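You operate a simulated robot arm through the tools that you are given. There is no shell and no other tool. Be economical: measure what you need, move in short steps, check, and stop when the job is done.

Carry out the task below with a simulated robot arm. There is one attempt and no reset: what you move stays moved.

Task
Final slot one is worn: move the pink stick to slot three.
Fine: switch off first, free the bolt; stick home; orange cover on slot one.

The check looks at the end state, three seconds after you hand in, the way a careful person would. Anything else that was tipped, shoved, dropped, spilled or broken makes it a failure. A push-on lid holds only when it is set on centred and level and pressed home; a screw cap is set on level and turned clockwise until tight.

Robot
A 7-joint arm with a two-finger parallel gripper, fixed in place. Base frame: the origin is at the foot of the arm, x ahead of it, y to its left, z up. Readings come in m, degrees, newtons and seconds.
With the tool pointing down near the work surface it reaches from about 0.28 to 0.52 m from the base axis. Its first joint turns from -66.0 to 66.0 degrees. Payload 1.57 kg.
Tool frame: the origin (TCP) lies between the finger pads and is the grasp point; the fingertips stand 0.03 m ahead of it; z points along the fingers, y is the line along which they close. The gripper opens to 0.11 m. The fingers are 0.024 m wide and 0.012 m thick; the gripper's body (0.048 by 0.112 m) begins 0.078 m behind the TCP.
Orientation is that of the tool frame in the base frame, as a unit quaternion [x, y, z, w]. With the fingers straight down and closing along the base's y, the tool's x points along the base's -x, its y along +y and its z along -z.

Tools
- The arm moves only by the tool nudge_tool. Its arguments are lists of equal length, an entry for each row: "dp": the shift along the tool's x, y, z in mm, a list of three; "turn": the turn, a rotation vector about the tool's x, y, z in degrees, a list of three; "fingers": the finger opening in mm, from 0 to 110. In form: {"dp": [[x, y, z], ...], "turn": [[rx, ry, rz], ...], "fingers": [fingers, ...]}. A call has 1 to 12 rows; each row is the pose to reach, as a shift and turn from the pose commanded when the call began, along the tool's axes at that moment. A row lasts 0.2 s, in which the tool goes at most 0.05 m and 8.6 degrees; a call with a longer step from one row to the next is refused whole, and so is a gripper value outside its range. Where a pose cannot be reached the arm comes as near as it can. A force on the tool above 80 N (or 10 N above the force at the start of the call, whichever is more), or a blocked arm, ends the call early, and 0.2 s more pass. The fingers move at their own pace (about 0.108 m/s each) and stop on an object; they squeeze with about 20 N. The grip force told is the motor's: it shows also when the fingers shut on nothing. Time passes only in rows, and 0.2 s behind the last, so rows that repeat a pose let the fingers close. The reply holds the time, the measured pose of the TCP, the force on the tool along the base axes, the opening and the grip force, in the units named above and with some noise, with the torque about the TCP (base axes, N m) and any sound that the robot's microphone picked up.
- Cameras (640 x 400 px; columns grow to the right, rows downward): "scene" is fixed at [0.1486, -0.4027, 1.3732]; the picture's right is [0.83, -0.56, 0.00], its down [-0.46, -0.69, -0.56] and it looks along [0.31, 0.47, -0.83] (base axes); focal length 214 px, centre (320, 200). "wrist" rides on the gripper at [0.07, 0.016, -0.141] in the tool frame; the picture's right is [-0.23, 0.97, 0.00], its down [-0.86, -0.20, -0.48] and it looks along [-0.47, -0.11, 0.88] (tool axes); focal length 222 px, centre (320, 200). There is no depth. A picture from a camera that has moved, and an enlarged one, comes with that camera's place and axes in the base frame and with its lens.
- snapshot(camera): a new picture of that camera. The clock stands still meanwhile.
- inspect(camera, box): a new picture of the part [left, top, right, bottom] of that camera's present view, enlarged. The clock stands still meanwhile.
- sign_off(): hands the job in; it is judged then, once.

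Go step by step. Nothing tells you positions but the pictures and the camera data: compare them with the known pose of the tool, close in by small moves and look again before you grip or let go. The budget is 120 turns and 68 pictures, counting those below and the enlarged ones. Unless the task says otherwise, let go and move clear before handing in, and close with one line.

The tools are called after "Emit:" as name(argument=value, ...) on one line, values as JSON. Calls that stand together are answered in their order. nudge_tool: Moves the arm, as the interface text tells. Its arguments: {"type":"object","properties":{"dp":{"type":"array","items":{"type":"array","items":{"type":"number"}}},"turn":{"type":"array","items":{"type":"array","items":{"type":"number"}}},"fingers":{"type":"array","items":{"type":"number"}}},"required":["dp","turn","fingers"]} The other tools are called the same way: snapshot (camera) takes a picture; inspect (camera, box) takes an enlarged picture of a part of a camera's view; sign_off () hands the job in.

At the start:

```text
time_s: 0.0
eef_pos: [0.441, 0.099, 1.0935]
ee_rot: [0.0, 1.0, 0.0, 0.0]
contact_force: [0.7, 1.2, 0.3]
ft_torque: [0.0, 0.02, 0.02]
finger_gap: 0.11
gripper_force: 0.1
```

scene: 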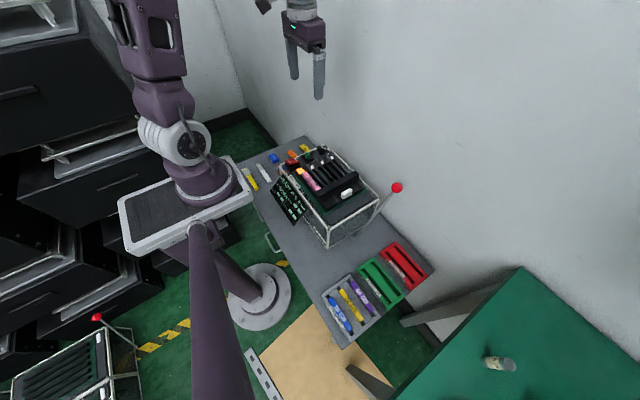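
wrist: 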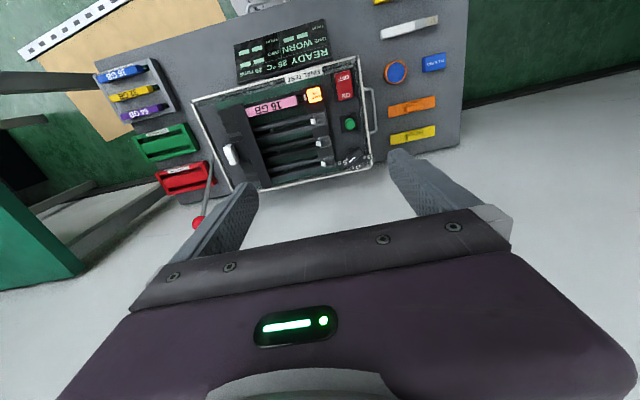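

I see a bench with a test machine (slots with a pink stick, a red button and a green button, a display), trays of sticks and orange/yellow/white covers on the bench. I'll look closer before moving.

Emit:
inspect(camera="wrist", box=[180, 30, 400, 210])

Emit:
inspect(camera="scene", box=[230, 120, 410, 250])

Emit:
inspect(camera="wrist", box=[340, 0, 480, 160])

```text
2.22 times, centred on (290, 120) of wrist
camera zoom: at [0.3729, 0.116, 1.2331], right [0.23, 0.97, 0.0], down [0.86, -0.2, 0.48], along [0.47, -0.11, -0.88], focal length 494 px, centre (387, 378)
```

zoom: 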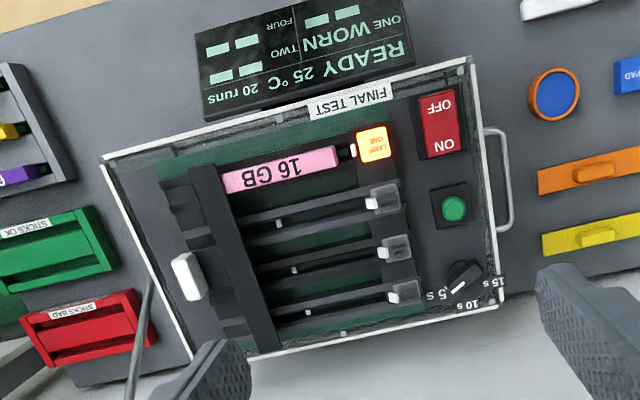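

```text
3.08 times, centred on (320, 185) of scene
camera zoom: at [0.1486, -0.4027, 1.3732], right [0.83, -0.56, 0.0], down [-0.46, -0.69, -0.56], along [0.31, 0.47, -0.83], focal length 660 px, centre (320, 246)
```

zoom: 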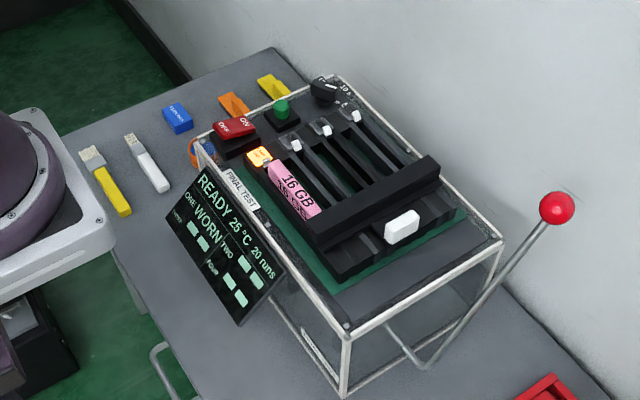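

```text
2.50 times, centred on (410, 80) of wrist
camera zoom: at [0.3729, 0.116, 1.2331], right [0.23, 0.97, 0.0], down [0.86, -0.2, 0.48], along [0.47, -0.11, -0.88], focal length 555 px, centre (95, 500)
```

zoom: 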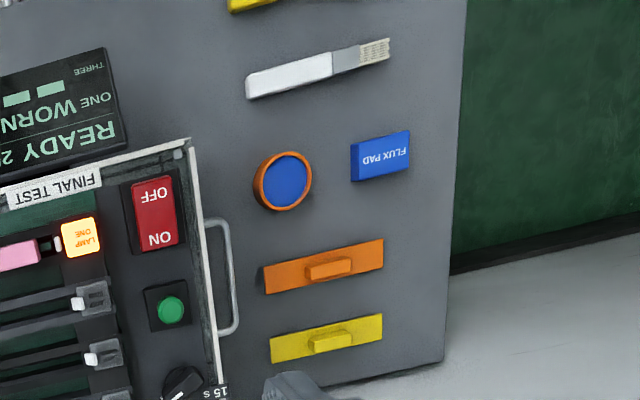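

The machine's top lies around z≈0.76, the bench around z≈0.61. I'll move the camera nearer to read the machine's parts.

Emit:
nudge_tool(dp=[[30, -8, 30], [60, -16, 60], [90, -24, 90], [120, -30, 120], [120, -30, 120]], turn=[[0, 0, 0], [0, 0, 0], [0, 0, 0], [0, 0, 0], [0, 0, 0]], fingers=[110, 110, 110, 110, 110])

Emit:
snapshot(camera="wrist")

```text
time_s: 1.2
eef_pos: [0.3208, 0.0684, 0.9727]
ee_rot: [0.0, 1.0, 0.0, 0.0]
contact_force: [0.0, -0.2, -0.1]
ft_torque: [0.0, 0.0, -0.01]
finger_gap: 0.1101
gripper_force: 0.1
```

```text
62 pictures are left
camera wrist: at [0.2522, 0.0858, 1.1137], right [0.23, 0.97, 0.0], down [0.86, -0.2, 0.48], along [0.47, -0.11, -0.88], focal length 222 px, centre (320, 200)
```

wrist: 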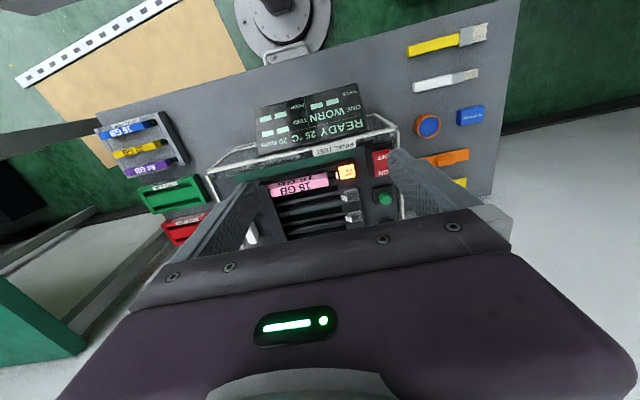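

The camera needs to be more directly over the machine, so I'll move forward at this height.

Emit:
nudge_tool(dp=[[-45, 0, 0], [-90, 0, 0], [-130, 0, 0], [-130, 0, 0]], turn=[[0, 0, 0], [0, 0, 0], [0, 0, 0], [0, 0, 0]], fingers=[110, 110, 110, 110])

Emit:
inspect(camera="wrist", box=[160, 0, 480, 200])

```text
time_s: 2.2
eef_pos: [0.4534, 0.0673, 0.9715]
ee_rot: [0.0, 1.0, 0.0, -0.001]
contact_force: [-0.2, -0.2, -0.1]
ft_torque: [0.03, 0.02, 0.0]
finger_gap: 0.1101
gripper_force: 0.0
```

```text
2.00 times, centred on (320, 100) of wrist
camera zoom: at [0.3844, 0.0849, 1.1132], right [0.23, 0.97, 0.0], down [0.86, -0.2, 0.48], along [0.47, -0.11, -0.88], focal length 444 px, centre (320, 400)
```

zoom: 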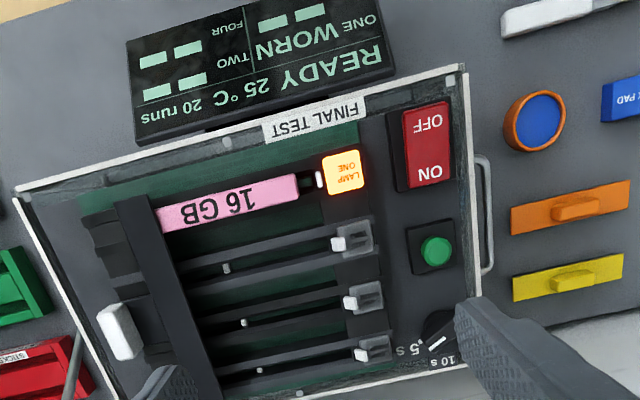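

Slot one is lit with the pink stick, and slots two to four follow toward +x. The white-knobbed bar at the −y end must be the bolt, so I'll zoom in on it.

Emit:
inspect(camera="scene", box=[295, 140, 385, 205])

Emit:
inspect(camera="wrist", box=[190, 70, 310, 200])

```text
6.15 times, centred on (340, 172) of scene
camera zoom: at [0.1486, -0.4027, 1.3732], right [0.83, -0.56, 0.0], down [-0.46, -0.69, -0.56], along [0.31, 0.47, -0.83], focal length 1320 px, centre (197, 369)
```

zoom: 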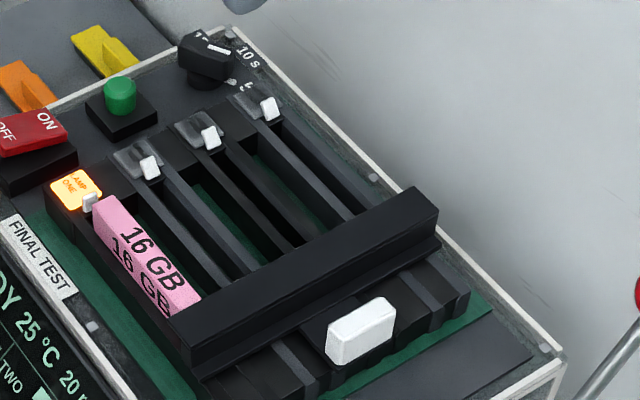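

```text
3.08 times, centred on (250, 135) of wrist
camera zoom: at [0.3844, 0.0849, 1.1132], right [0.23, 0.97, 0.0], down [0.86, -0.2, 0.48], along [0.47, -0.11, -0.88], focal length 684 px, centre (535, 400)
```

zoom: 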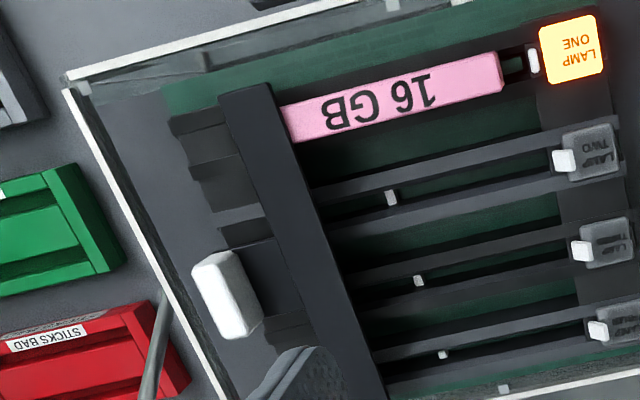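

Bolt: the black bar with the white knob at about (0.47, −0.11). The rocker's OFF end is at about (0.378, 0.161) and the display is live, so it's on. I'll close the fingers and go above the OFF end.

Emit:
nudge_tool(dp=[[25, 31, 0], [50, 63, 0], [75, 94, 20], [75, 94, 60], [75, 94, 100], [75, 94, 125], [75, 94, 125]], turn=[[0, 0, 0], [0, 0, 0], [0, 0, 0], [0, 0, 0], [0, 0, 0], [0, 0, 0], [0, 0, 0]], fingers=[80, 40, 0, 0, 0, 0, 0])

Emit:
snapshot(camera="wrist")

Emit:
inspect(camera="scene", box=[250, 110, 350, 190])

```text
time_s: 3.8
eef_pos: [0.376, 0.1628, 0.8483]
ee_rot: [-0.001, 1.0, 0.001, 0.0]
contact_force: [0.0, 0.6, 0.3]
ft_torque: [0.02, -0.01, 0.01]
finger_gap: 0.0003
gripper_force: 19.8
```

```text
58 pictures are left
camera wrist: at [0.3073, 0.1796, 0.9888], right [0.23, 0.97, 0.0], down [0.85, -0.2, 0.48], along [0.47, -0.11, -0.88], focal length 222 px, centre (320, 200)
```

wrist: 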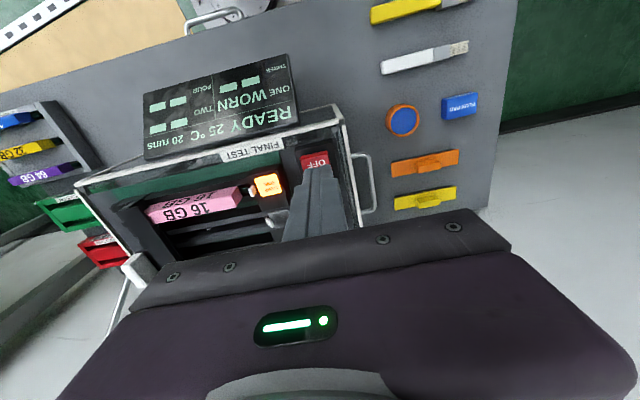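

```text
5.00 times, centred on (300, 150) of scene
camera zoom: at [0.1486, -0.4027, 1.3732], right [0.83, -0.56, 0.0], down [-0.46, -0.69, -0.56], along [0.31, 0.47, -0.83], focal length 1072 px, centre (420, 450)
```

zoom: 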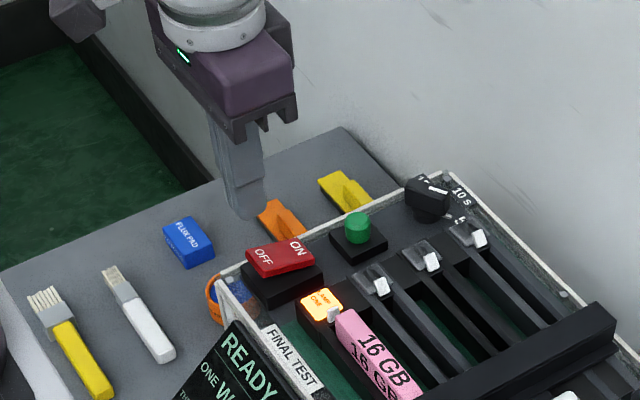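

The fingertips are above OFF. I'll descend slowly to press.

Emit:
nudge_tool(dp=[[2, 0, 25], [2, 0, 50], [2, 0, 56], [2, 0, 60], [2, 0, 64], [2, 0, 67]], turn=[[0, 0, 0], [0, 0, 0], [0, 0, 0], [0, 0, 0], [0, 0, 0], [0, 0, 0]], fingers=[0, 0, 0, 0, 0, 0])

Emit:
inspect(camera="wrist", box=[130, 40, 390, 240])

```text
time_s: 4.6
eef_pos: [0.3733, 0.1638, 0.7964]
ee_rot: [0.001, 1.0, 0.001, 0.001]
contact_force: [-9.8, -1.3, 34.4]
ft_torque: [-0.04, -0.13, -0.02]
finger_gap: 0.0002
gripper_force: 20.7
stopped in row 3: the force on the tool passed its limit at 116 N (the readings are from after the stop); the commanded pose is now the measured one
```

```text
2.00 times, centred on (260, 140) of wrist
camera zoom: at [0.3047, 0.1805, 0.937], right [0.23, 0.97, 0.0], down [0.85, -0.2, 0.48], along [0.47, -0.11, -0.88], focal length 444 px, centre (440, 320)
```

zoom: 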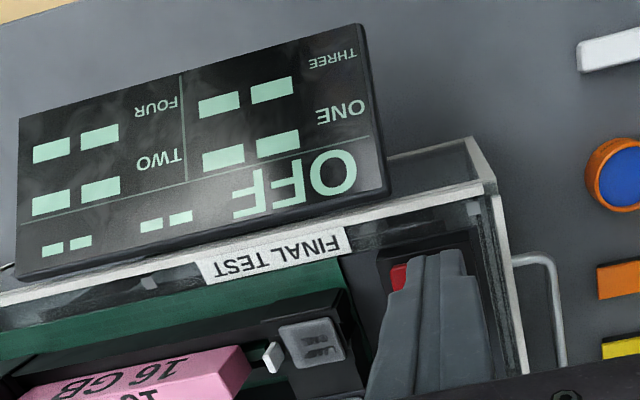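

The display reads OFF. I'll raise and go look at the bolt knob.

Emit:
nudge_tool(dp=[[0, 0, -40], [0, 0, -85], [-30, -40, -115], [-60, -80, -125], [-90, -120, -125], [-105, -160, -125], [-105, -200, -125], [-105, -200, -125]], turn=[[0, 0, 0], [0, 0, 0], [0, 0, 0], [0, 0, 0], [0, 0, 0], [0, 0, 0], [0, 0, 0], [0, 0, 0]], fingers=[0, 0, 0, 0, 0, 0, 0, 0])

Emit:
snapshot(camera="wrist")

```text
refused: row 3 steps farther than a row can; nothing moved
```

```text
55 pictures are left
camera wrist: at [0.3047, 0.1805, 0.937], right [0.23, 0.97, 0.0], down [0.85, -0.2, 0.48], along [0.47, -0.11, -0.88], focal length 222 px, centre (320, 200)
```

wrist: 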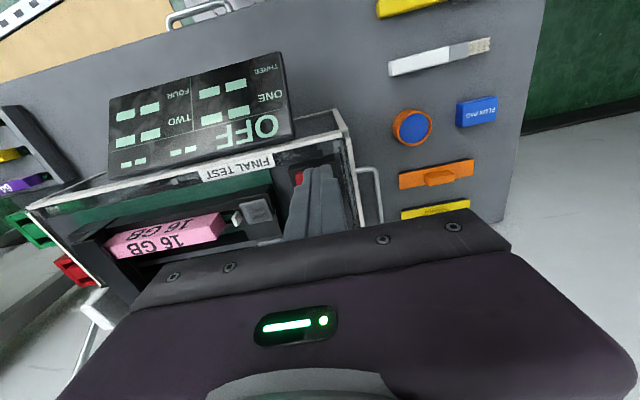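

One step was too long; I'll resend it in shorter steps.

Emit:
nudge_tool(dp=[[0, 0, -40], [0, 0, -80], [0, 0, -120], [-20, -40, -125], [-45, -80, -125], [-70, -120, -125], [-95, -160, -125], [-105, -200, -125], [-105, -200, -125]], turn=[[0, 0, 0], [0, 0, 0], [0, 0, 0], [0, 0, 0], [0, 0, 0], [0, 0, 0], [0, 0, 0], [0, 0, 0], [0, 0, 0]], fingers=[0, 0, 0, 0, 0, 0, 0, 0, 0])

Emit:
snapshot(camera="wrist")

```text
time_s: 6.6
eef_pos: [0.4794, -0.0347, 0.9207]
ee_rot: [-0.001, 1.0, 0.001, 0.001]
contact_force: [0.4, -0.8, 0.1]
ft_torque: [-0.04, 0.02, -0.01]
finger_gap: 0.0
gripper_force: 20.7
```

```text
54 pictures are left
camera wrist: at [0.411, -0.0174, 1.0597], right [0.23, 0.97, 0.0], down [0.85, -0.2, 0.48], along [0.47, -0.11, -0.88], focal length 222 px, centre (320, 200)
```

wrist: 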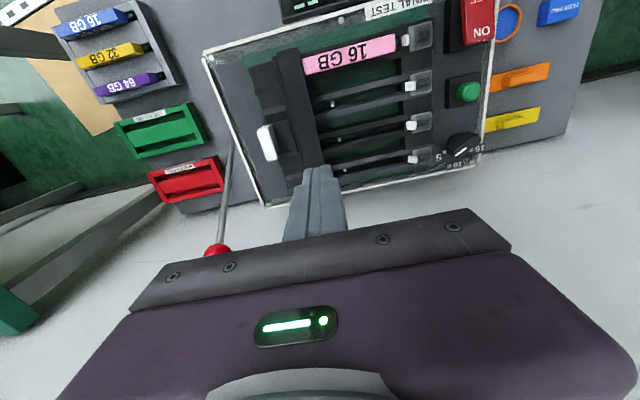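

Emit:
inspect(camera="wrist", box=[220, 30, 350, 210])

```text
2.22 times, centred on (285, 120) of wrist
camera zoom: at [0.411, -0.0174, 1.0597], right [0.23, 0.97, 0.0], down [0.85, -0.2, 0.48], along [0.47, -0.11, -0.88], focal length 494 px, centre (398, 378)
```

zoom: 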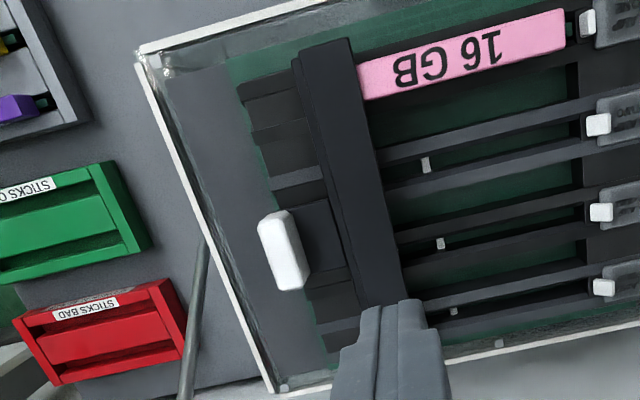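

The knob's top is at about (0.466, −0.100, 0.775), with a gap of about 20 mm to the bar. I'll come above it with a 30 mm opening.

Emit:
nudge_tool(dp=[[7, -35, 20], [13, -66, 40], [13, -66, 80], [13, -66, 80]], turn=[[0, 0, 0], [0, 0, 0], [0, 0, 0], [0, 0, 0]], fingers=[30, 30, 30, 30])

Emit:
inspect(camera="wrist", box=[240, 80, 400, 240])

```text
time_s: 7.6
eef_pos: [0.4661, -0.1005, 0.8398]
ee_rot: [-0.001, 1.0, 0.001, 0.001]
contact_force: [-1.0, 0.4, 0.2]
ft_torque: [0.01, 0.03, 0.02]
finger_gap: 0.03
gripper_force: 0.1
```

```text
2.50 times, centred on (320, 160) of wrist
camera zoom: at [0.3962, -0.0847, 0.9805], right [0.23, 0.97, 0.0], down [0.85, -0.2, 0.48], along [0.47, -0.11, -0.88], focal length 555 px, centre (320, 300)
```

zoom: 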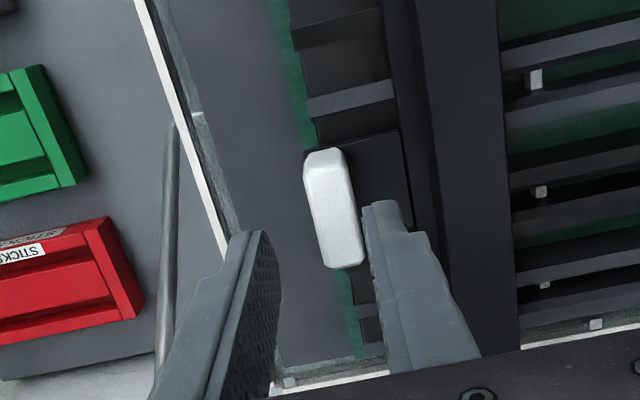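

The knob centre is at y≈−0.096, so I'll shift by 3 mm, descend, then grip.

Emit:
nudge_tool(dp=[[0, 3, 0], [-1, 3, 20], [-1, 3, 34], [-1, 3, 40], [-1, 3, 44]], turn=[[0, 0, 0], [0, 0, 0], [0, 0, 0], [0, 0, 0], [0, 0, 0]], fingers=[29, 29, 29, 29, 29])

Emit:
inspect(camera="wrist", box=[240, 80, 400, 240])

```text
time_s: 8.8
eef_pos: [0.468, -0.0993, 0.7991]
ee_rot: [-0.001, 1.0, 0.001, 0.002]
contact_force: [-7.8, 1.1, 49.1]
ft_torque: [0.92, 0.32, 0.16]
finger_gap: 0.03
gripper_force: 0.7
```

```text
2.50 times, centred on (320, 160) of wrist
camera zoom: at [0.3985, -0.0829, 0.9384], right [0.23, 0.97, 0.0], down [0.85, -0.2, 0.48], along [0.47, -0.11, -0.88], focal length 555 px, centre (320, 300)
```

zoom: 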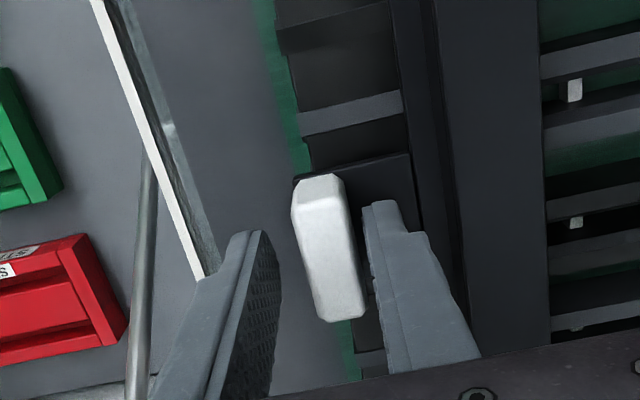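

The tips are touching the plate, so I'll lift 4 mm and close on the knob.

Emit:
nudge_tool(dp=[[0, 2, -4], [0, 2, -4], [0, 2, -4], [0, 2, -4]], turn=[[0, 0, 0], [0, 0, 0], [0, 0, 0], [0, 0, 0]], fingers=[29, 10, 10, 10])

Emit:
inspect(camera="wrist", box=[240, 80, 400, 240])

```text
time_s: 9.8
eef_pos: [0.4672, -0.0964, 0.8004]
ee_rot: [0.0, 1.0, 0.001, 0.0]
contact_force: [1.4, 3.2, -23.6]
ft_torque: [-0.48, -0.18, -0.27]
finger_gap: 0.0155
gripper_force: 31.1
```

```text
2.50 times, centred on (320, 160) of wrist
camera zoom: at [0.3989, -0.0804, 0.9408], right [0.23, 0.97, 0.0], down [0.86, -0.2, 0.48], along [0.47, -0.11, -0.88], focal length 555 px, centre (320, 300)
```

zoom: 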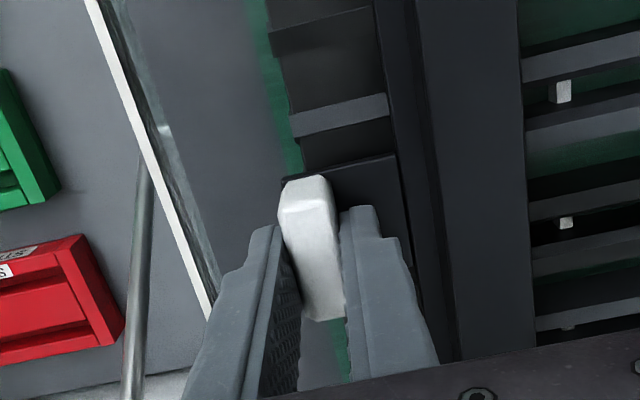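

The knob is held (15.5 mm). I'll relieve the lift and pull toward −y in small steps.

Emit:
nudge_tool(dp=[[0, 0, 2], [0, -4, 2], [0, -8, 2], [0, -12, 2], [0, -16, 2], [0, -20, 2]], turn=[[0, 0, 0], [0, 0, 0], [0, 0, 0], [0, 0, 0], [0, 0, 0], [0, 0, 0]], fingers=[10, 10, 10, 10, 10, 10])

Emit:
inspect(camera="wrist", box=[240, 80, 400, 240])

```text
time_s: 11.2
eef_pos: [0.4685, -0.1172, 0.7979]
ee_rot: [-0.001, 1.0, 0.0, 0.001]
contact_force: [0.1, 1.2, 22.5]
ft_torque: [-0.04, 0.07, -0.07]
finger_gap: 0.0155
gripper_force: 31.4
```

```text
2.50 times, centred on (320, 160) of wrist
camera zoom: at [0.3986, -0.1005, 0.9391], right [0.23, 0.97, 0.0], down [0.85, -0.2, 0.48], along [0.47, -0.11, -0.88], focal length 555 px, centre (320, 300)
```

zoom: 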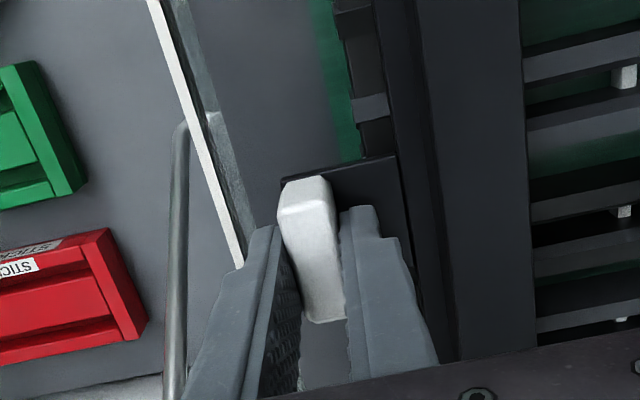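

The bolt slides freely, so I'll continue to its stop.

Emit:
nudge_tool(dp=[[0, -3, -1], [0, -6, -1], [0, -9, -1], [0, -12, -1], [0, -15, -1]], turn=[[0, 0, 0], [0, 0, 0], [0, 0, 0], [0, 0, 0], [0, 0, 0]], fingers=[10, 10, 10, 10, 10])

Emit:
snapshot(camera="wrist")

Emit:
inspect(camera="scene", box=[290, 135, 390, 215])

```text
time_s: 12.4
eef_pos: [0.4669, -0.1326, 0.8004]
ee_rot: [-0.001, 1.0, 0.001, 0.001]
contact_force: [12.1, 1.3, -21.9]
ft_torque: [-0.07, -0.16, -0.09]
finger_gap: 0.0155
gripper_force: 31.2
```

```text
48 pictures are left
camera wrist: at [0.3988, -0.1155, 0.9394], right [0.23, 0.97, 0.0], down [0.85, -0.2, 0.48], along [0.47, -0.11, -0.88], focal length 222 px, centre (320, 200)
```

wrist: 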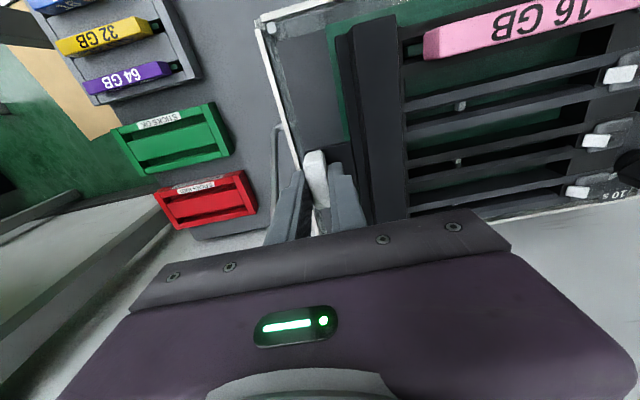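

```text
5.00 times, centred on (340, 175) of scene
camera zoom: at [0.1491, -0.4027, 1.3731], right [0.83, -0.56, 0.0], down [-0.46, -0.69, -0.56], along [0.31, 0.47, -0.83], focal length 1072 px, centre (220, 325)
```

zoom: 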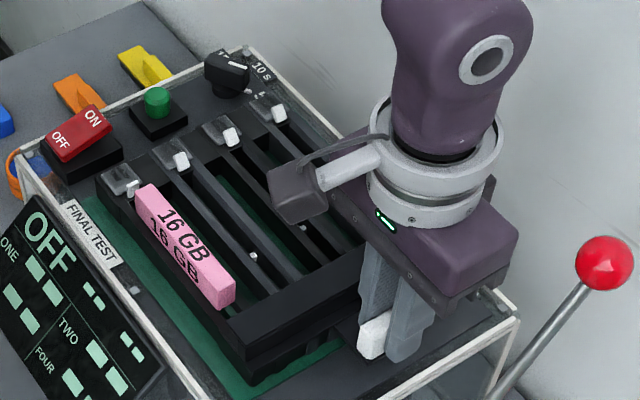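

The stick's tail is clear of the bar now. I'll pull a bit further to find the bolt's stop.

Emit:
nudge_tool(dp=[[0, -2, 1], [0, -4, 1], [0, -6, 1], [0, -8, 1], [0, -8, 1]], turn=[[0, 0, 0], [0, 0, 0], [0, 0, 0], [0, 0, 0], [0, 0, 0]], fingers=[10, 10, 10, 10, 10])

```text
time_s: 13.6
eef_pos: [0.467, -0.1393, 0.7985]
ee_rot: [0.0, 1.0, 0.001, 0.001]
contact_force: [0.8, -0.7, 24.7]
ft_torque: [-0.11, -0.01, -0.06]
finger_gap: 0.0156
gripper_force: 31.4
```

Emit:
nudge_tool(dp=[[0, -3, -0.5], [0, -6, -0.5], [0, -8, -0.5], [0, -8, -0.5]], turn=[[0, 0, 0], [0, 0, 0], [0, 0, 0], [0, 0, 0]], fingers=[10, 10, 10, 10])

Emit:
snapshot(camera="wrist")

```text
time_s: 14.6
eef_pos: [0.4681, -0.1464, 0.7994]
ee_rot: [0.0, 1.0, 0.002, 0.001]
contact_force: [5.0, 19.0, 3.1]
ft_torque: [-0.3, -0.38, -0.45]
finger_gap: 0.0156
gripper_force: 31.4
```

```text
46 pictures are left
camera wrist: at [0.3987, -0.1298, 0.9391], right [0.23, 0.97, 0.0], down [0.85, -0.2, 0.48], along [0.47, -0.1, -0.88], focal length 222 px, centre (320, 200)
```

wrist: 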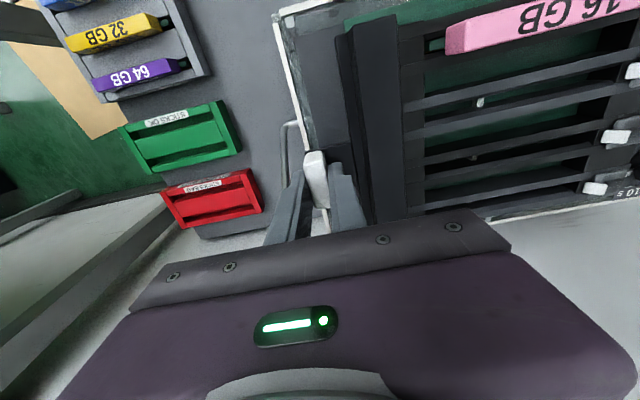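

The bolt is at its stop (50 mm of travel) and free. I'll release it, rise, and turn the tool 90° for gripping the stick across.

Emit:
nudge_tool(dp=[[0, 2, 0], [0, 2, 0], [0, 2, -2], [0, 2, -30], [0, 2, -70], [0, 2, -110], [0, 2, -140], [0, 2, -140]], turn=[[0, 0, 0], [0, 0, 0], [0, 0, 0], [0, 0, 0], [0, 0, 0], [0, 0, 0], [0, 0, 0], [0, 0, 0]], fingers=[10, 24, 26, 26, 26, 26, 26, 26])

Emit:
nudge_tool(dp=[[10, 20, 0], [20, 40, 0], [30, 60, 0], [40, 80, 0], [50, 100, 0], [60, 115, 0], [65, 130, 0], [70, 145, 0], [70, 160, 0], [70, 164, 0], [70, 164, 0], [70, 164, 0]], turn=[[0, 0, 8.5], [0, 0, 17], [0, 0, 25.5], [0, 0, 34], [0, 0, 42.5], [0, 0, 51], [0, 0, 59.5], [0, 0, 68], [0, 0, 76.5], [0, 0, 85], [0, 0, 90], [0, 0, 90]], fingers=[40, 40, 40, 40, 40, 40, 40, 40, 40, 40, 40, 40])

Emit:
snapshot(camera="wrist")

```text
time_s: 16.4
eef_pos: [0.4669, -0.1476, 0.9379]
ee_rot: [-0.001, 1.0, 0.0, 0.001]
contact_force: [-0.3, -0.2, -0.2]
ft_torque: [0.02, 0.03, 0.04]
finger_gap: 0.0259
gripper_force: 0.1
```

```text
time_s: 19.0
eef_pos: [0.3969, 0.0172, 0.9404]
ee_rot: [0.707, 0.707, 0.002, 0.0]
contact_force: [0.5, -0.5, 0.5]
ft_torque: [0.0, 0.0, 0.0]
finger_gap: 0.0402
gripper_force: 0.0
```

```text
45 pictures are left
camera wrist: at [0.4145, 0.088, 1.0798], right [0.97, -0.23, 0.0], down [-0.2, -0.86, 0.48], along [-0.11, -0.46, -0.88], focal length 222 px, centre (320, 200)
```

wrist: 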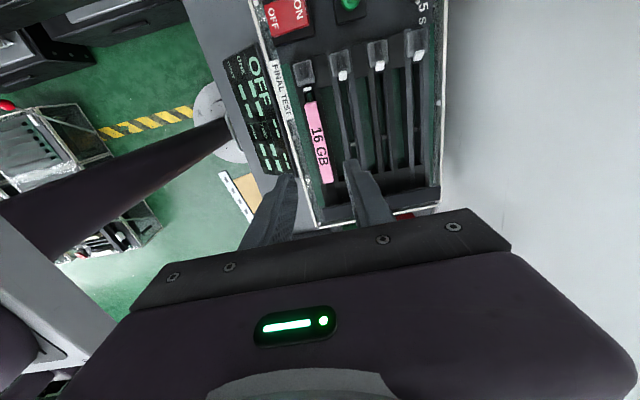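

Emit:
inspect(camera="wrist", box=[270, 20, 450, 220])

```text
2.00 times, centred on (360, 120) of wrist
camera zoom: at [0.4145, 0.088, 1.0798], right [0.97, -0.23, 0.0], down [-0.2, -0.86, 0.48], along [-0.11, -0.46, -0.88], focal length 444 px, centre (240, 360)
```

zoom: 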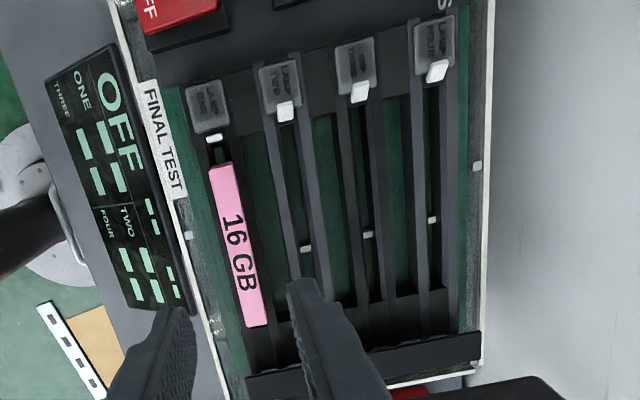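

The stick body spans y≈−0.052…0.064 at x≈0.395, and there is about 37 mm behind it to the bar. I'll descend over it.

Emit:
nudge_tool(dp=[[-1, -1, 40], [-3, -2, 80], [-3, -2, 105], [-3, -2, 105]], turn=[[0, 0, 0], [0, 0, 0], [0, 0, 0], [0, 0, 0]], fingers=[36, 36, 36, 36])

Emit:
inspect(camera="wrist", box=[220, 20, 440, 220])

Emit:
inspect(camera="scene", box=[290, 140, 370, 200])

```text
time_s: 20.0
eef_pos: [0.3957, 0.0139, 0.8346]
ee_rot: [0.707, 0.707, 0.001, 0.001]
contact_force: [0.3, 0.5, 1.3]
ft_torque: [-0.02, -0.01, 0.01]
finger_gap: 0.036
gripper_force: 0.1
```

```text
2.00 times, centred on (330, 120) of wrist
camera zoom: at [0.412, 0.0832, 0.9752], right [0.97, -0.23, 0.0], down [-0.2, -0.86, 0.48], along [-0.11, -0.46, -0.88], focal length 444 px, centre (300, 360)
```

zoom: 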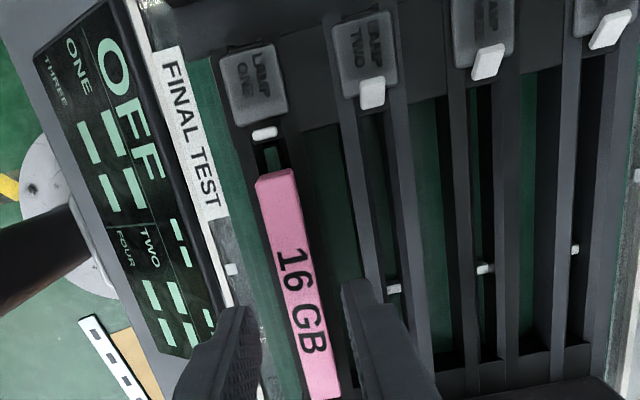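

```text
6.67 times, centred on (330, 170) of scene
camera zoom: at [0.1486, -0.4027, 1.3732], right [0.83, -0.56, 0.0], down [-0.46, -0.69, -0.56], along [0.31, 0.47, -0.83], focal length 1430 px, centre (253, 400)
```

zoom: 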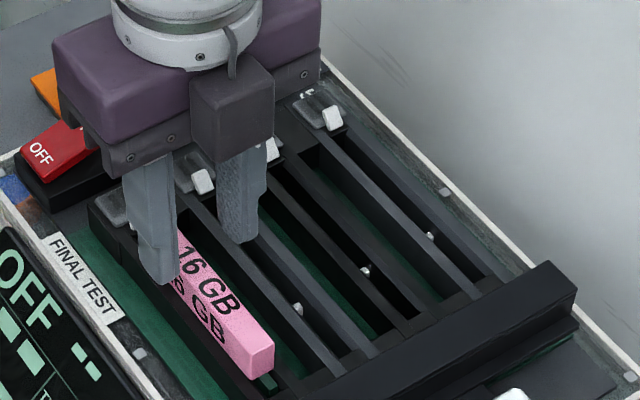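

The fingers straddle the stick. I'll shift 1.5 mm toward −x and descend slowly.

Emit:
nudge_tool(dp=[[0, -1.5, 15], [0, -1.5, 26], [0, -1.5, 31], [0, -1.5, 35], [0, -1.5, 35]], turn=[[0, 0, 0], [0, 0, 0], [0, 0, 0], [0, 0, 0], [0, 0, 0]], fingers=[36, 36, 36, 36, 36])

Emit:
inspect(camera="scene", box=[290, 140, 370, 200])

```text
time_s: 21.2
eef_pos: [0.3937, 0.0146, 0.7994]
ee_rot: [0.706, 0.708, 0.001, 0.0]
contact_force: [0.4, -0.7, 0.8]
ft_torque: [-0.03, 0.0, -0.01]
finger_gap: 0.0357
gripper_force: 0.1
```

```text
6.67 times, centred on (330, 170) of scene
camera zoom: at [0.1486, -0.4027, 1.3732], right [0.83, -0.56, 0.0], down [-0.46, -0.69, -0.56], along [0.31, 0.47, -0.83], focal length 1430 px, centre (253, 400)
```

zoom: 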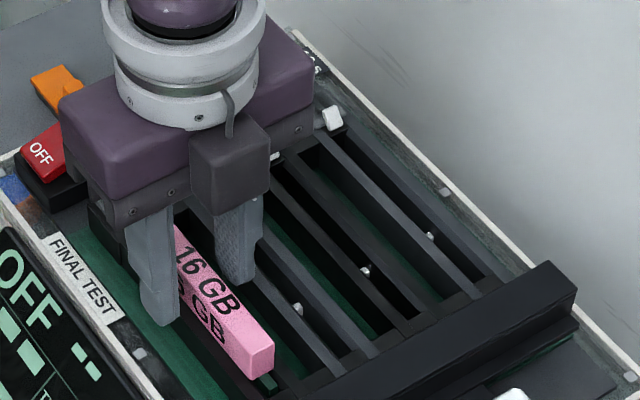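

No contact yet, so I'll go 3 mm lower and close gently.

Emit:
nudge_tool(dp=[[0, 0, 3], [0, 0, 3], [0, 0, 3], [0, 0, 3]], turn=[[0, 0, 0], [0, 0, 0], [0, 0, 0], [0, 0, 0]], fingers=[36, 12, 8, 8])

Emit:
inspect(camera="wrist", box=[220, 20, 440, 220])

```text
time_s: 22.2
eef_pos: [0.3944, 0.0146, 0.7961]
ee_rot: [0.706, 0.708, 0.002, 0.001]
contact_force: [11.1, 0.0, -0.3]
ft_torque: [-0.03, -0.18, -0.03]
finger_gap: 0.0177
gripper_force: 5.8
```

```text
2.00 times, centred on (330, 120) of wrist
camera zoom: at [0.4114, 0.0851, 0.9371], right [0.97, -0.23, 0.0], down [-0.2, -0.86, 0.48], along [-0.11, -0.46, -0.88], focal length 444 px, centre (300, 360)
```

zoom: 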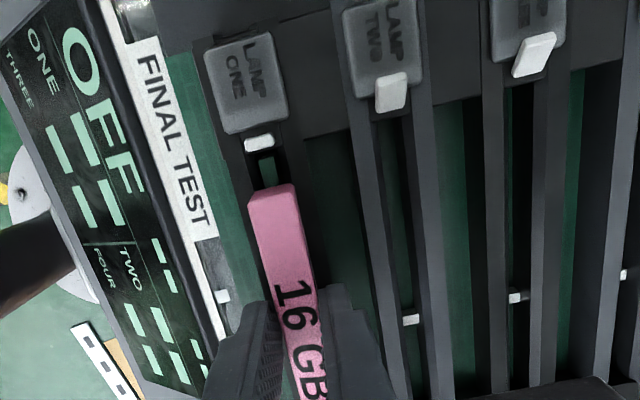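

Emit:
nudge_tool(dp=[[0, 1, 0], [0, 1, 0], [0, 1, 0]], turn=[[0, 0, 0], [0, 0, 0], [0, 0, 0]], fingers=[5, 5, 5])

```text
time_s: 23.0
eef_pos: [0.3952, 0.0148, 0.7971]
ee_rot: [0.706, 0.708, 0.002, 0.0]
contact_force: [13.3, -3.2, 4.2]
ft_torque: [-0.09, -0.31, 0.01]
finger_gap: 0.0166
gripper_force: 6.0
```

Emit:
nudge_tool(dp=[[0, 1, 0], [0, 2, 0], [0, 2, 0]], turn=[[0, 0, 0], [0, 0, 0], [0, 0, 0]], fingers=[5, 5, 5])

Emit:
inspect(camera="scene", box=[290, 140, 370, 200])

```text
time_s: 23.8
eef_pos: [0.3964, 0.0157, 0.7964]
ee_rot: [0.707, 0.707, 0.0, -0.001]
contact_force: [-0.4, -5.4, 13.1]
ft_torque: [-0.28, 0.01, -0.02]
finger_gap: 0.0152
gripper_force: 20.7
```

```text
6.67 times, centred on (330, 170) of scene
camera zoom: at [0.1484, -0.4028, 1.3732], right [0.83, -0.56, 0.0], down [-0.46, -0.69, -0.56], along [0.31, 0.47, -0.83], focal length 1430 px, centre (253, 400)
```

zoom: 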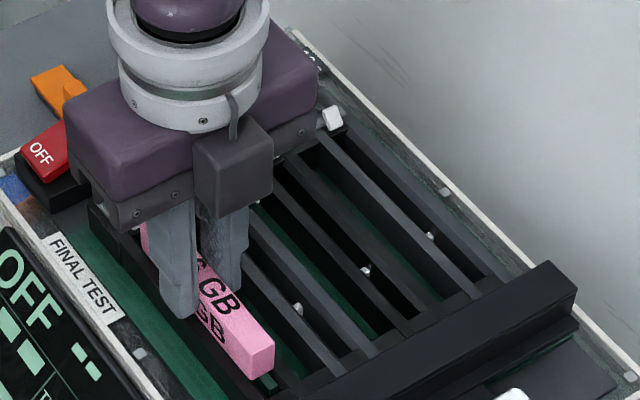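

The stick is firmly gripped at x=0.3965. I'll pull it out toward −y.

Emit:
nudge_tool(dp=[[-3, 0, 0], [-6, 0, 0], [-10, 0, 0], [-14, 0, 0], [-18, 0, 0], [-22, 0, 0], [-26, 0, 0], [-26, 0, 0]], turn=[[0, 0, 0], [0, 0, 0], [0, 0, 0], [0, 0, 0], [0, 0, 0], [0, 0, 0], [0, 0, 0], [0, 0, 0]], fingers=[5, 5, 5, 5, 5, 5, 5, 5])

Emit:
inspect(camera="wrist", box=[220, 20, 440, 220])

```text
time_s: 25.6
eef_pos: [0.3953, -0.0111, 0.7961]
ee_rot: [0.707, 0.707, 0.001, -0.001]
contact_force: [-12.3, 15.8, 2.6]
ft_torque: [0.38, 0.27, -0.04]
finger_gap: 0.0151
gripper_force: 20.0
```

```text
2.00 times, centred on (330, 120) of wrist
camera zoom: at [0.4133, 0.06, 0.9368], right [0.97, -0.23, 0.0], down [-0.2, -0.86, 0.48], along [-0.11, -0.46, -0.88], focal length 444 px, centre (300, 360)
```

zoom: 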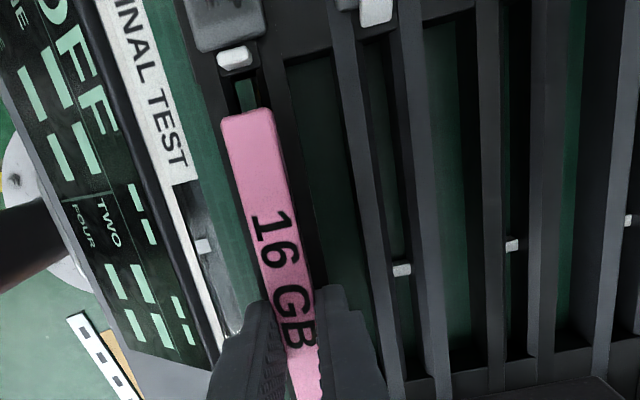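

The stick stayed put and the fingers slid along it. I'll look closely at what holds it.

Emit:
inspect(camera="wrist", box=[290, 10, 410, 90])

Emit:
inspect(camera="scene", box=[300, 165, 345, 200])

```text
5.00 times, centred on (350, 50) of wrist
camera zoom: at [0.4133, 0.06, 0.9368], right [0.97, -0.23, 0.0], down [-0.2, -0.86, 0.48], along [-0.11, -0.46, -0.88], focal length 1111 px, centre (170, 950)
```

zoom: 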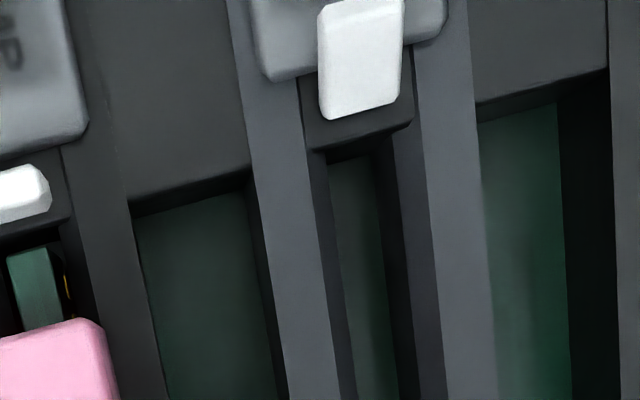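

```text
11.43 times, centred on (322, 182) of scene
camera zoom: at [0.1483, -0.4024, 1.3733], right [0.83, -0.56, 0.0], down [-0.46, -0.69, -0.56], along [0.31, 0.47, -0.83], focal length 2451 px, centre (291, 400)
```

zoom: 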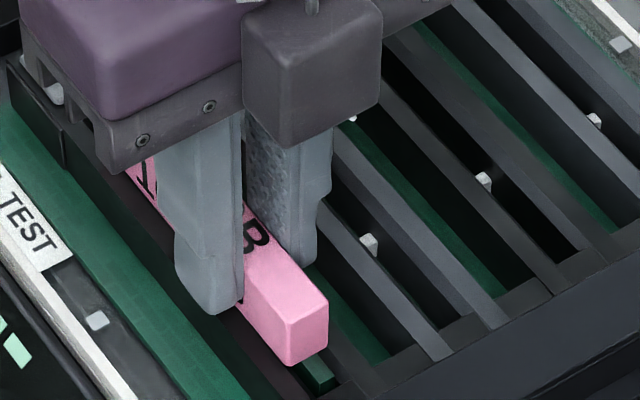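

These are memory-module slots: the white tab at the lamp end is the stick's latch (upright when closed, tilted out in the empty slots) and the stick lifts straight up. I'll let go, rise, and go above the slot-one latch tab at about (0.3975, 0.0805, 0.765).

Emit:
nudge_tool(dp=[[0, 0, 0], [0, 0, 0], [0, 0, -20], [0, 0, -55], [45, 1, -55], [90, 1, -55], [90, 1, -40], [90, 1, -25], [90, 1, -25]], turn=[[0, 0, 0], [0, 0, 0], [0, 0, 0], [0, 0, 0], [0, 0, 0], [0, 0, 0], [0, 0, 0], [0, 0, 0], [0, 0, 0]], fingers=[36, 36, 36, 36, 36, 36, 36, 36, 36])

Emit:
snapshot(camera="wrist")

Emit:
inspect(camera="wrist", box=[260, 120, 380, 220])

```text
time_s: 27.6
eef_pos: [0.3992, 0.0779, 0.8202]
ee_rot: [0.707, 0.707, 0.002, 0.0]
contact_force: [-0.5, 0.2, -0.6]
ft_torque: [0.0, -0.01, -0.01]
finger_gap: 0.0358
gripper_force: 0.1
```

```text
35 pictures are left
camera wrist: at [0.4155, 0.1481, 0.9618], right [0.97, -0.23, 0.0], down [-0.2, -0.86, 0.48], along [-0.11, -0.46, -0.88], focal length 222 px, centre (320, 200)
```

wrist: 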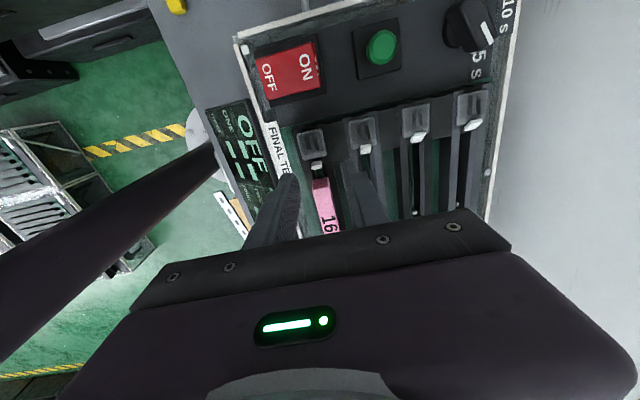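

```text
4.00 times, centred on (320, 170) of wrist
camera zoom: at [0.4155, 0.1481, 0.9618], right [0.97, -0.23, 0.0], down [-0.2, -0.86, 0.48], along [-0.11, -0.46, -0.88], focal length 888 px, centre (320, 320)
```

zoom: 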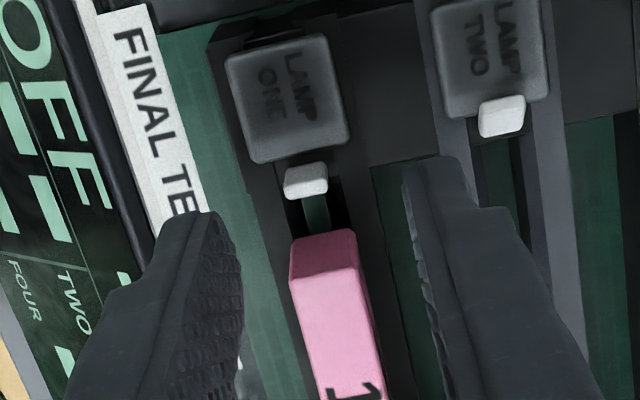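

The tab is about 10 mm wide with its top at z≈0.768, just above the lamp (0.758). I'll straddle it shallowly with the fingers.

Emit:
nudge_tool(dp=[[1.5, -2.5, 8], [1.5, -2.5, 16], [1.5, -2.5, 22], [1.5, -2.5, 25], [1.5, -2.5, 27]], turn=[[0, 0, 0], [0, 0, 0], [0, 0, 0], [0, 0, 0], [0, 0, 0]], fingers=[24, 24, 24, 24, 24])

Emit:
inspect(camera="wrist", box=[260, 120, 380, 220])

```text
time_s: 28.8
eef_pos: [0.3957, 0.0799, 0.7931]
ee_rot: [0.707, 0.707, 0.001, -0.001]
contact_force: [0.0, -0.6, 0.0]
ft_torque: [0.0, 0.0, 0.02]
finger_gap: 0.0237
gripper_force: 0.1
```

```text
4.00 times, centred on (320, 170) of wrist
camera zoom: at [0.4125, 0.1506, 0.935], right [0.97, -0.23, 0.0], down [-0.2, -0.86, 0.48], along [-0.11, -0.46, -0.88], focal length 888 px, centre (320, 320)
```

zoom: 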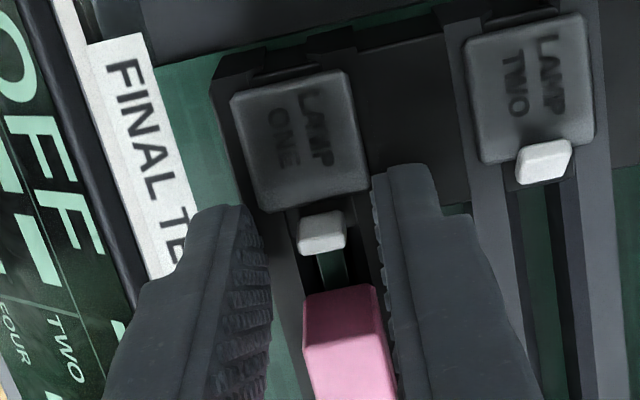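

Emit:
nudge_tool(dp=[[0, 0.5, 1], [0, 0.5, 2], [0, 0.5, 3], [0, 0.5, 3]], turn=[[0, 0, 0], [0, 0, 0], [0, 0, 0], [0, 0, 0]], fingers=[24, 24, 24, 24])

```text
time_s: 29.6
eef_pos: [0.3955, 0.0799, 0.7933]
ee_rot: [0.707, 0.707, 0.003, 0.0]
contact_force: [-0.2, -0.1, -0.1]
ft_torque: [0.0, 0.05, -0.01]
finger_gap: 0.0246
gripper_force: 0.3
stopped in row 4: the force on the tool passed its limit at 88 N (the readings are from after the stop); the commanded pose is now the measured one
```

The tips met the lamp's top, so this depth is the limit. I'll try closing on the tab here.

Emit:
nudge_tool(dp=[[0, 0.5, 0], [0, 0.5, 0], [0, 0.5, 0], [0, 0.5, 0]], turn=[[0, 0, 0], [0, 0, 0], [0, 0, 0], [0, 0, 0]], fingers=[18, 12, 5, 5])

Emit:
inspect(camera="wrist", box=[260, 120, 380, 220])

```text
time_s: 30.6
eef_pos: [0.3951, 0.0811, 0.793]
ee_rot: [0.707, 0.707, 0.002, -0.001]
contact_force: [-11.6, 0.1, 12.4]
ft_torque: [0.18, 0.41, -0.09]
finger_gap: 0.024
gripper_force: 35.9
```

```text
4.00 times, centred on (320, 170) of wrist
camera zoom: at [0.4129, 0.1506, 0.9337], right [0.97, -0.23, 0.0], down [-0.2, -0.86, 0.47], along [-0.11, -0.46, -0.88], focal length 888 px, centre (320, 320)
```

zoom: 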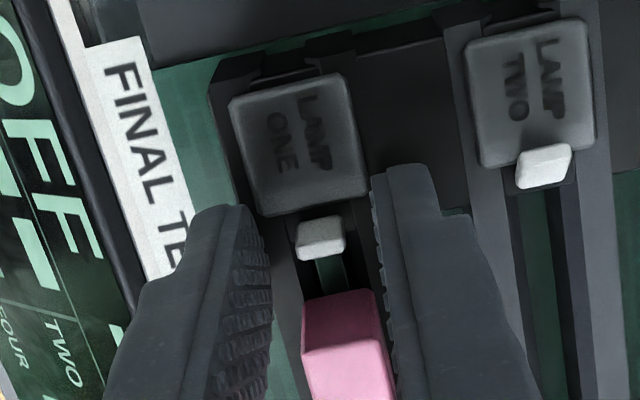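

The fingers pinched the lamp's sides (24 mm), not the tab. I'll open, rise 4 mm so the tips clear the lamp's top, and close again.

Emit:
nudge_tool(dp=[[0, 1, 0], [0, 1, 0], [0, 1, -4], [0, 1, -4], [0, 1, -4], [0, 1, -4], [0, 1, -4]], turn=[[0, 0, 0], [0, 0, 0], [0, 0, 0], [0, 0, 0], [0, 0, 0], [0, 0, 0], [0, 0, 0]], fingers=[30, 30, 30, 30, 15, 4, 4])

Emit:
inspect(camera="wrist", box=[260, 120, 380, 220])

```text
time_s: 32.2
eef_pos: [0.3979, 0.0805, 0.798]
ee_rot: [0.707, 0.707, 0.003, 0.0]
contact_force: [-0.5, -0.5, 0.7]
ft_torque: [0.0, 0.0, 0.02]
finger_gap: 0.004
gripper_force: 0.2
```

```text
4.00 times, centred on (320, 170) of wrist
camera zoom: at [0.4146, 0.1505, 0.9377], right [0.97, -0.23, 0.0], down [-0.2, -0.86, 0.47], along [-0.11, -0.46, -0.88], focal length 888 px, centre (320, 320)
```

zoom: 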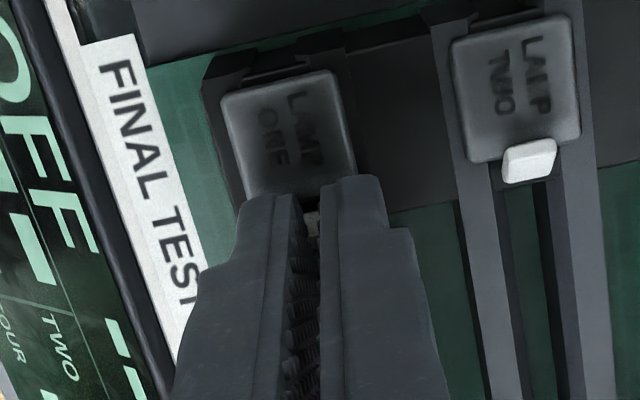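

Emit:
nudge_tool(dp=[[0, -1, 0], [0, -1, 0], [0, -1, 2.5], [0, -1, 2.5], [0, -1, 2.5], [0, -1, 2.5], [0, -1, 2.5]], turn=[[0, 0, 0], [0, 0, 0], [0, 0, 0], [0, 0, 0], [0, 0, 0], [0, 0, 0], [0, 0, 0]], fingers=[30, 30, 30, 30, 15, 4, 4])

```text
time_s: 33.8
eef_pos: [0.3971, 0.0812, 0.7939]
ee_rot: [0.707, 0.707, 0.003, -0.001]
contact_force: [-0.1, 0.0, 0.7]
ft_torque: [-0.01, -0.02, 0.0]
finger_gap: 0.0038
gripper_force: 0.1
```

The tab lies at or below the lamp's top and can't be pinched there. With the bolt freed the stick may simply lift straight up, so I'll go back and test a gentle vertical pull.

Emit:
nudge_tool(dp=[[0, 0, -20], [0, 0, -45], [-40, -0.5, -45], [-76, -0.5, -45], [-76, -0.5, -25], [-76, -0.5, -5], [-76, -0.5, 2], [-76, -0.5, 2], [-76, -0.5, 2], [-76, -0.5, 2], [-76, -0.5, 2]], turn=[[0, 0, 0], [0, 0, 0], [0, 0, 0], [0, 0, 0], [0, 0, 0], [0, 0, 0], [0, 0, 0], [0, 0, 0], [0, 0, 0], [0, 0, 0], [0, 0, 0]], fingers=[20, 36, 36, 36, 36, 36, 36, 20, 8, 4, 4])

```text
time_s: 36.2
eef_pos: [0.3966, 0.0034, 0.7912]
ee_rot: [0.707, 0.707, 0.002, 0.0]
contact_force: [-2.2, -1.6, -3.9]
ft_torque: [-0.09, 0.11, -0.04]
finger_gap: 0.0154
gripper_force: 20.3
```

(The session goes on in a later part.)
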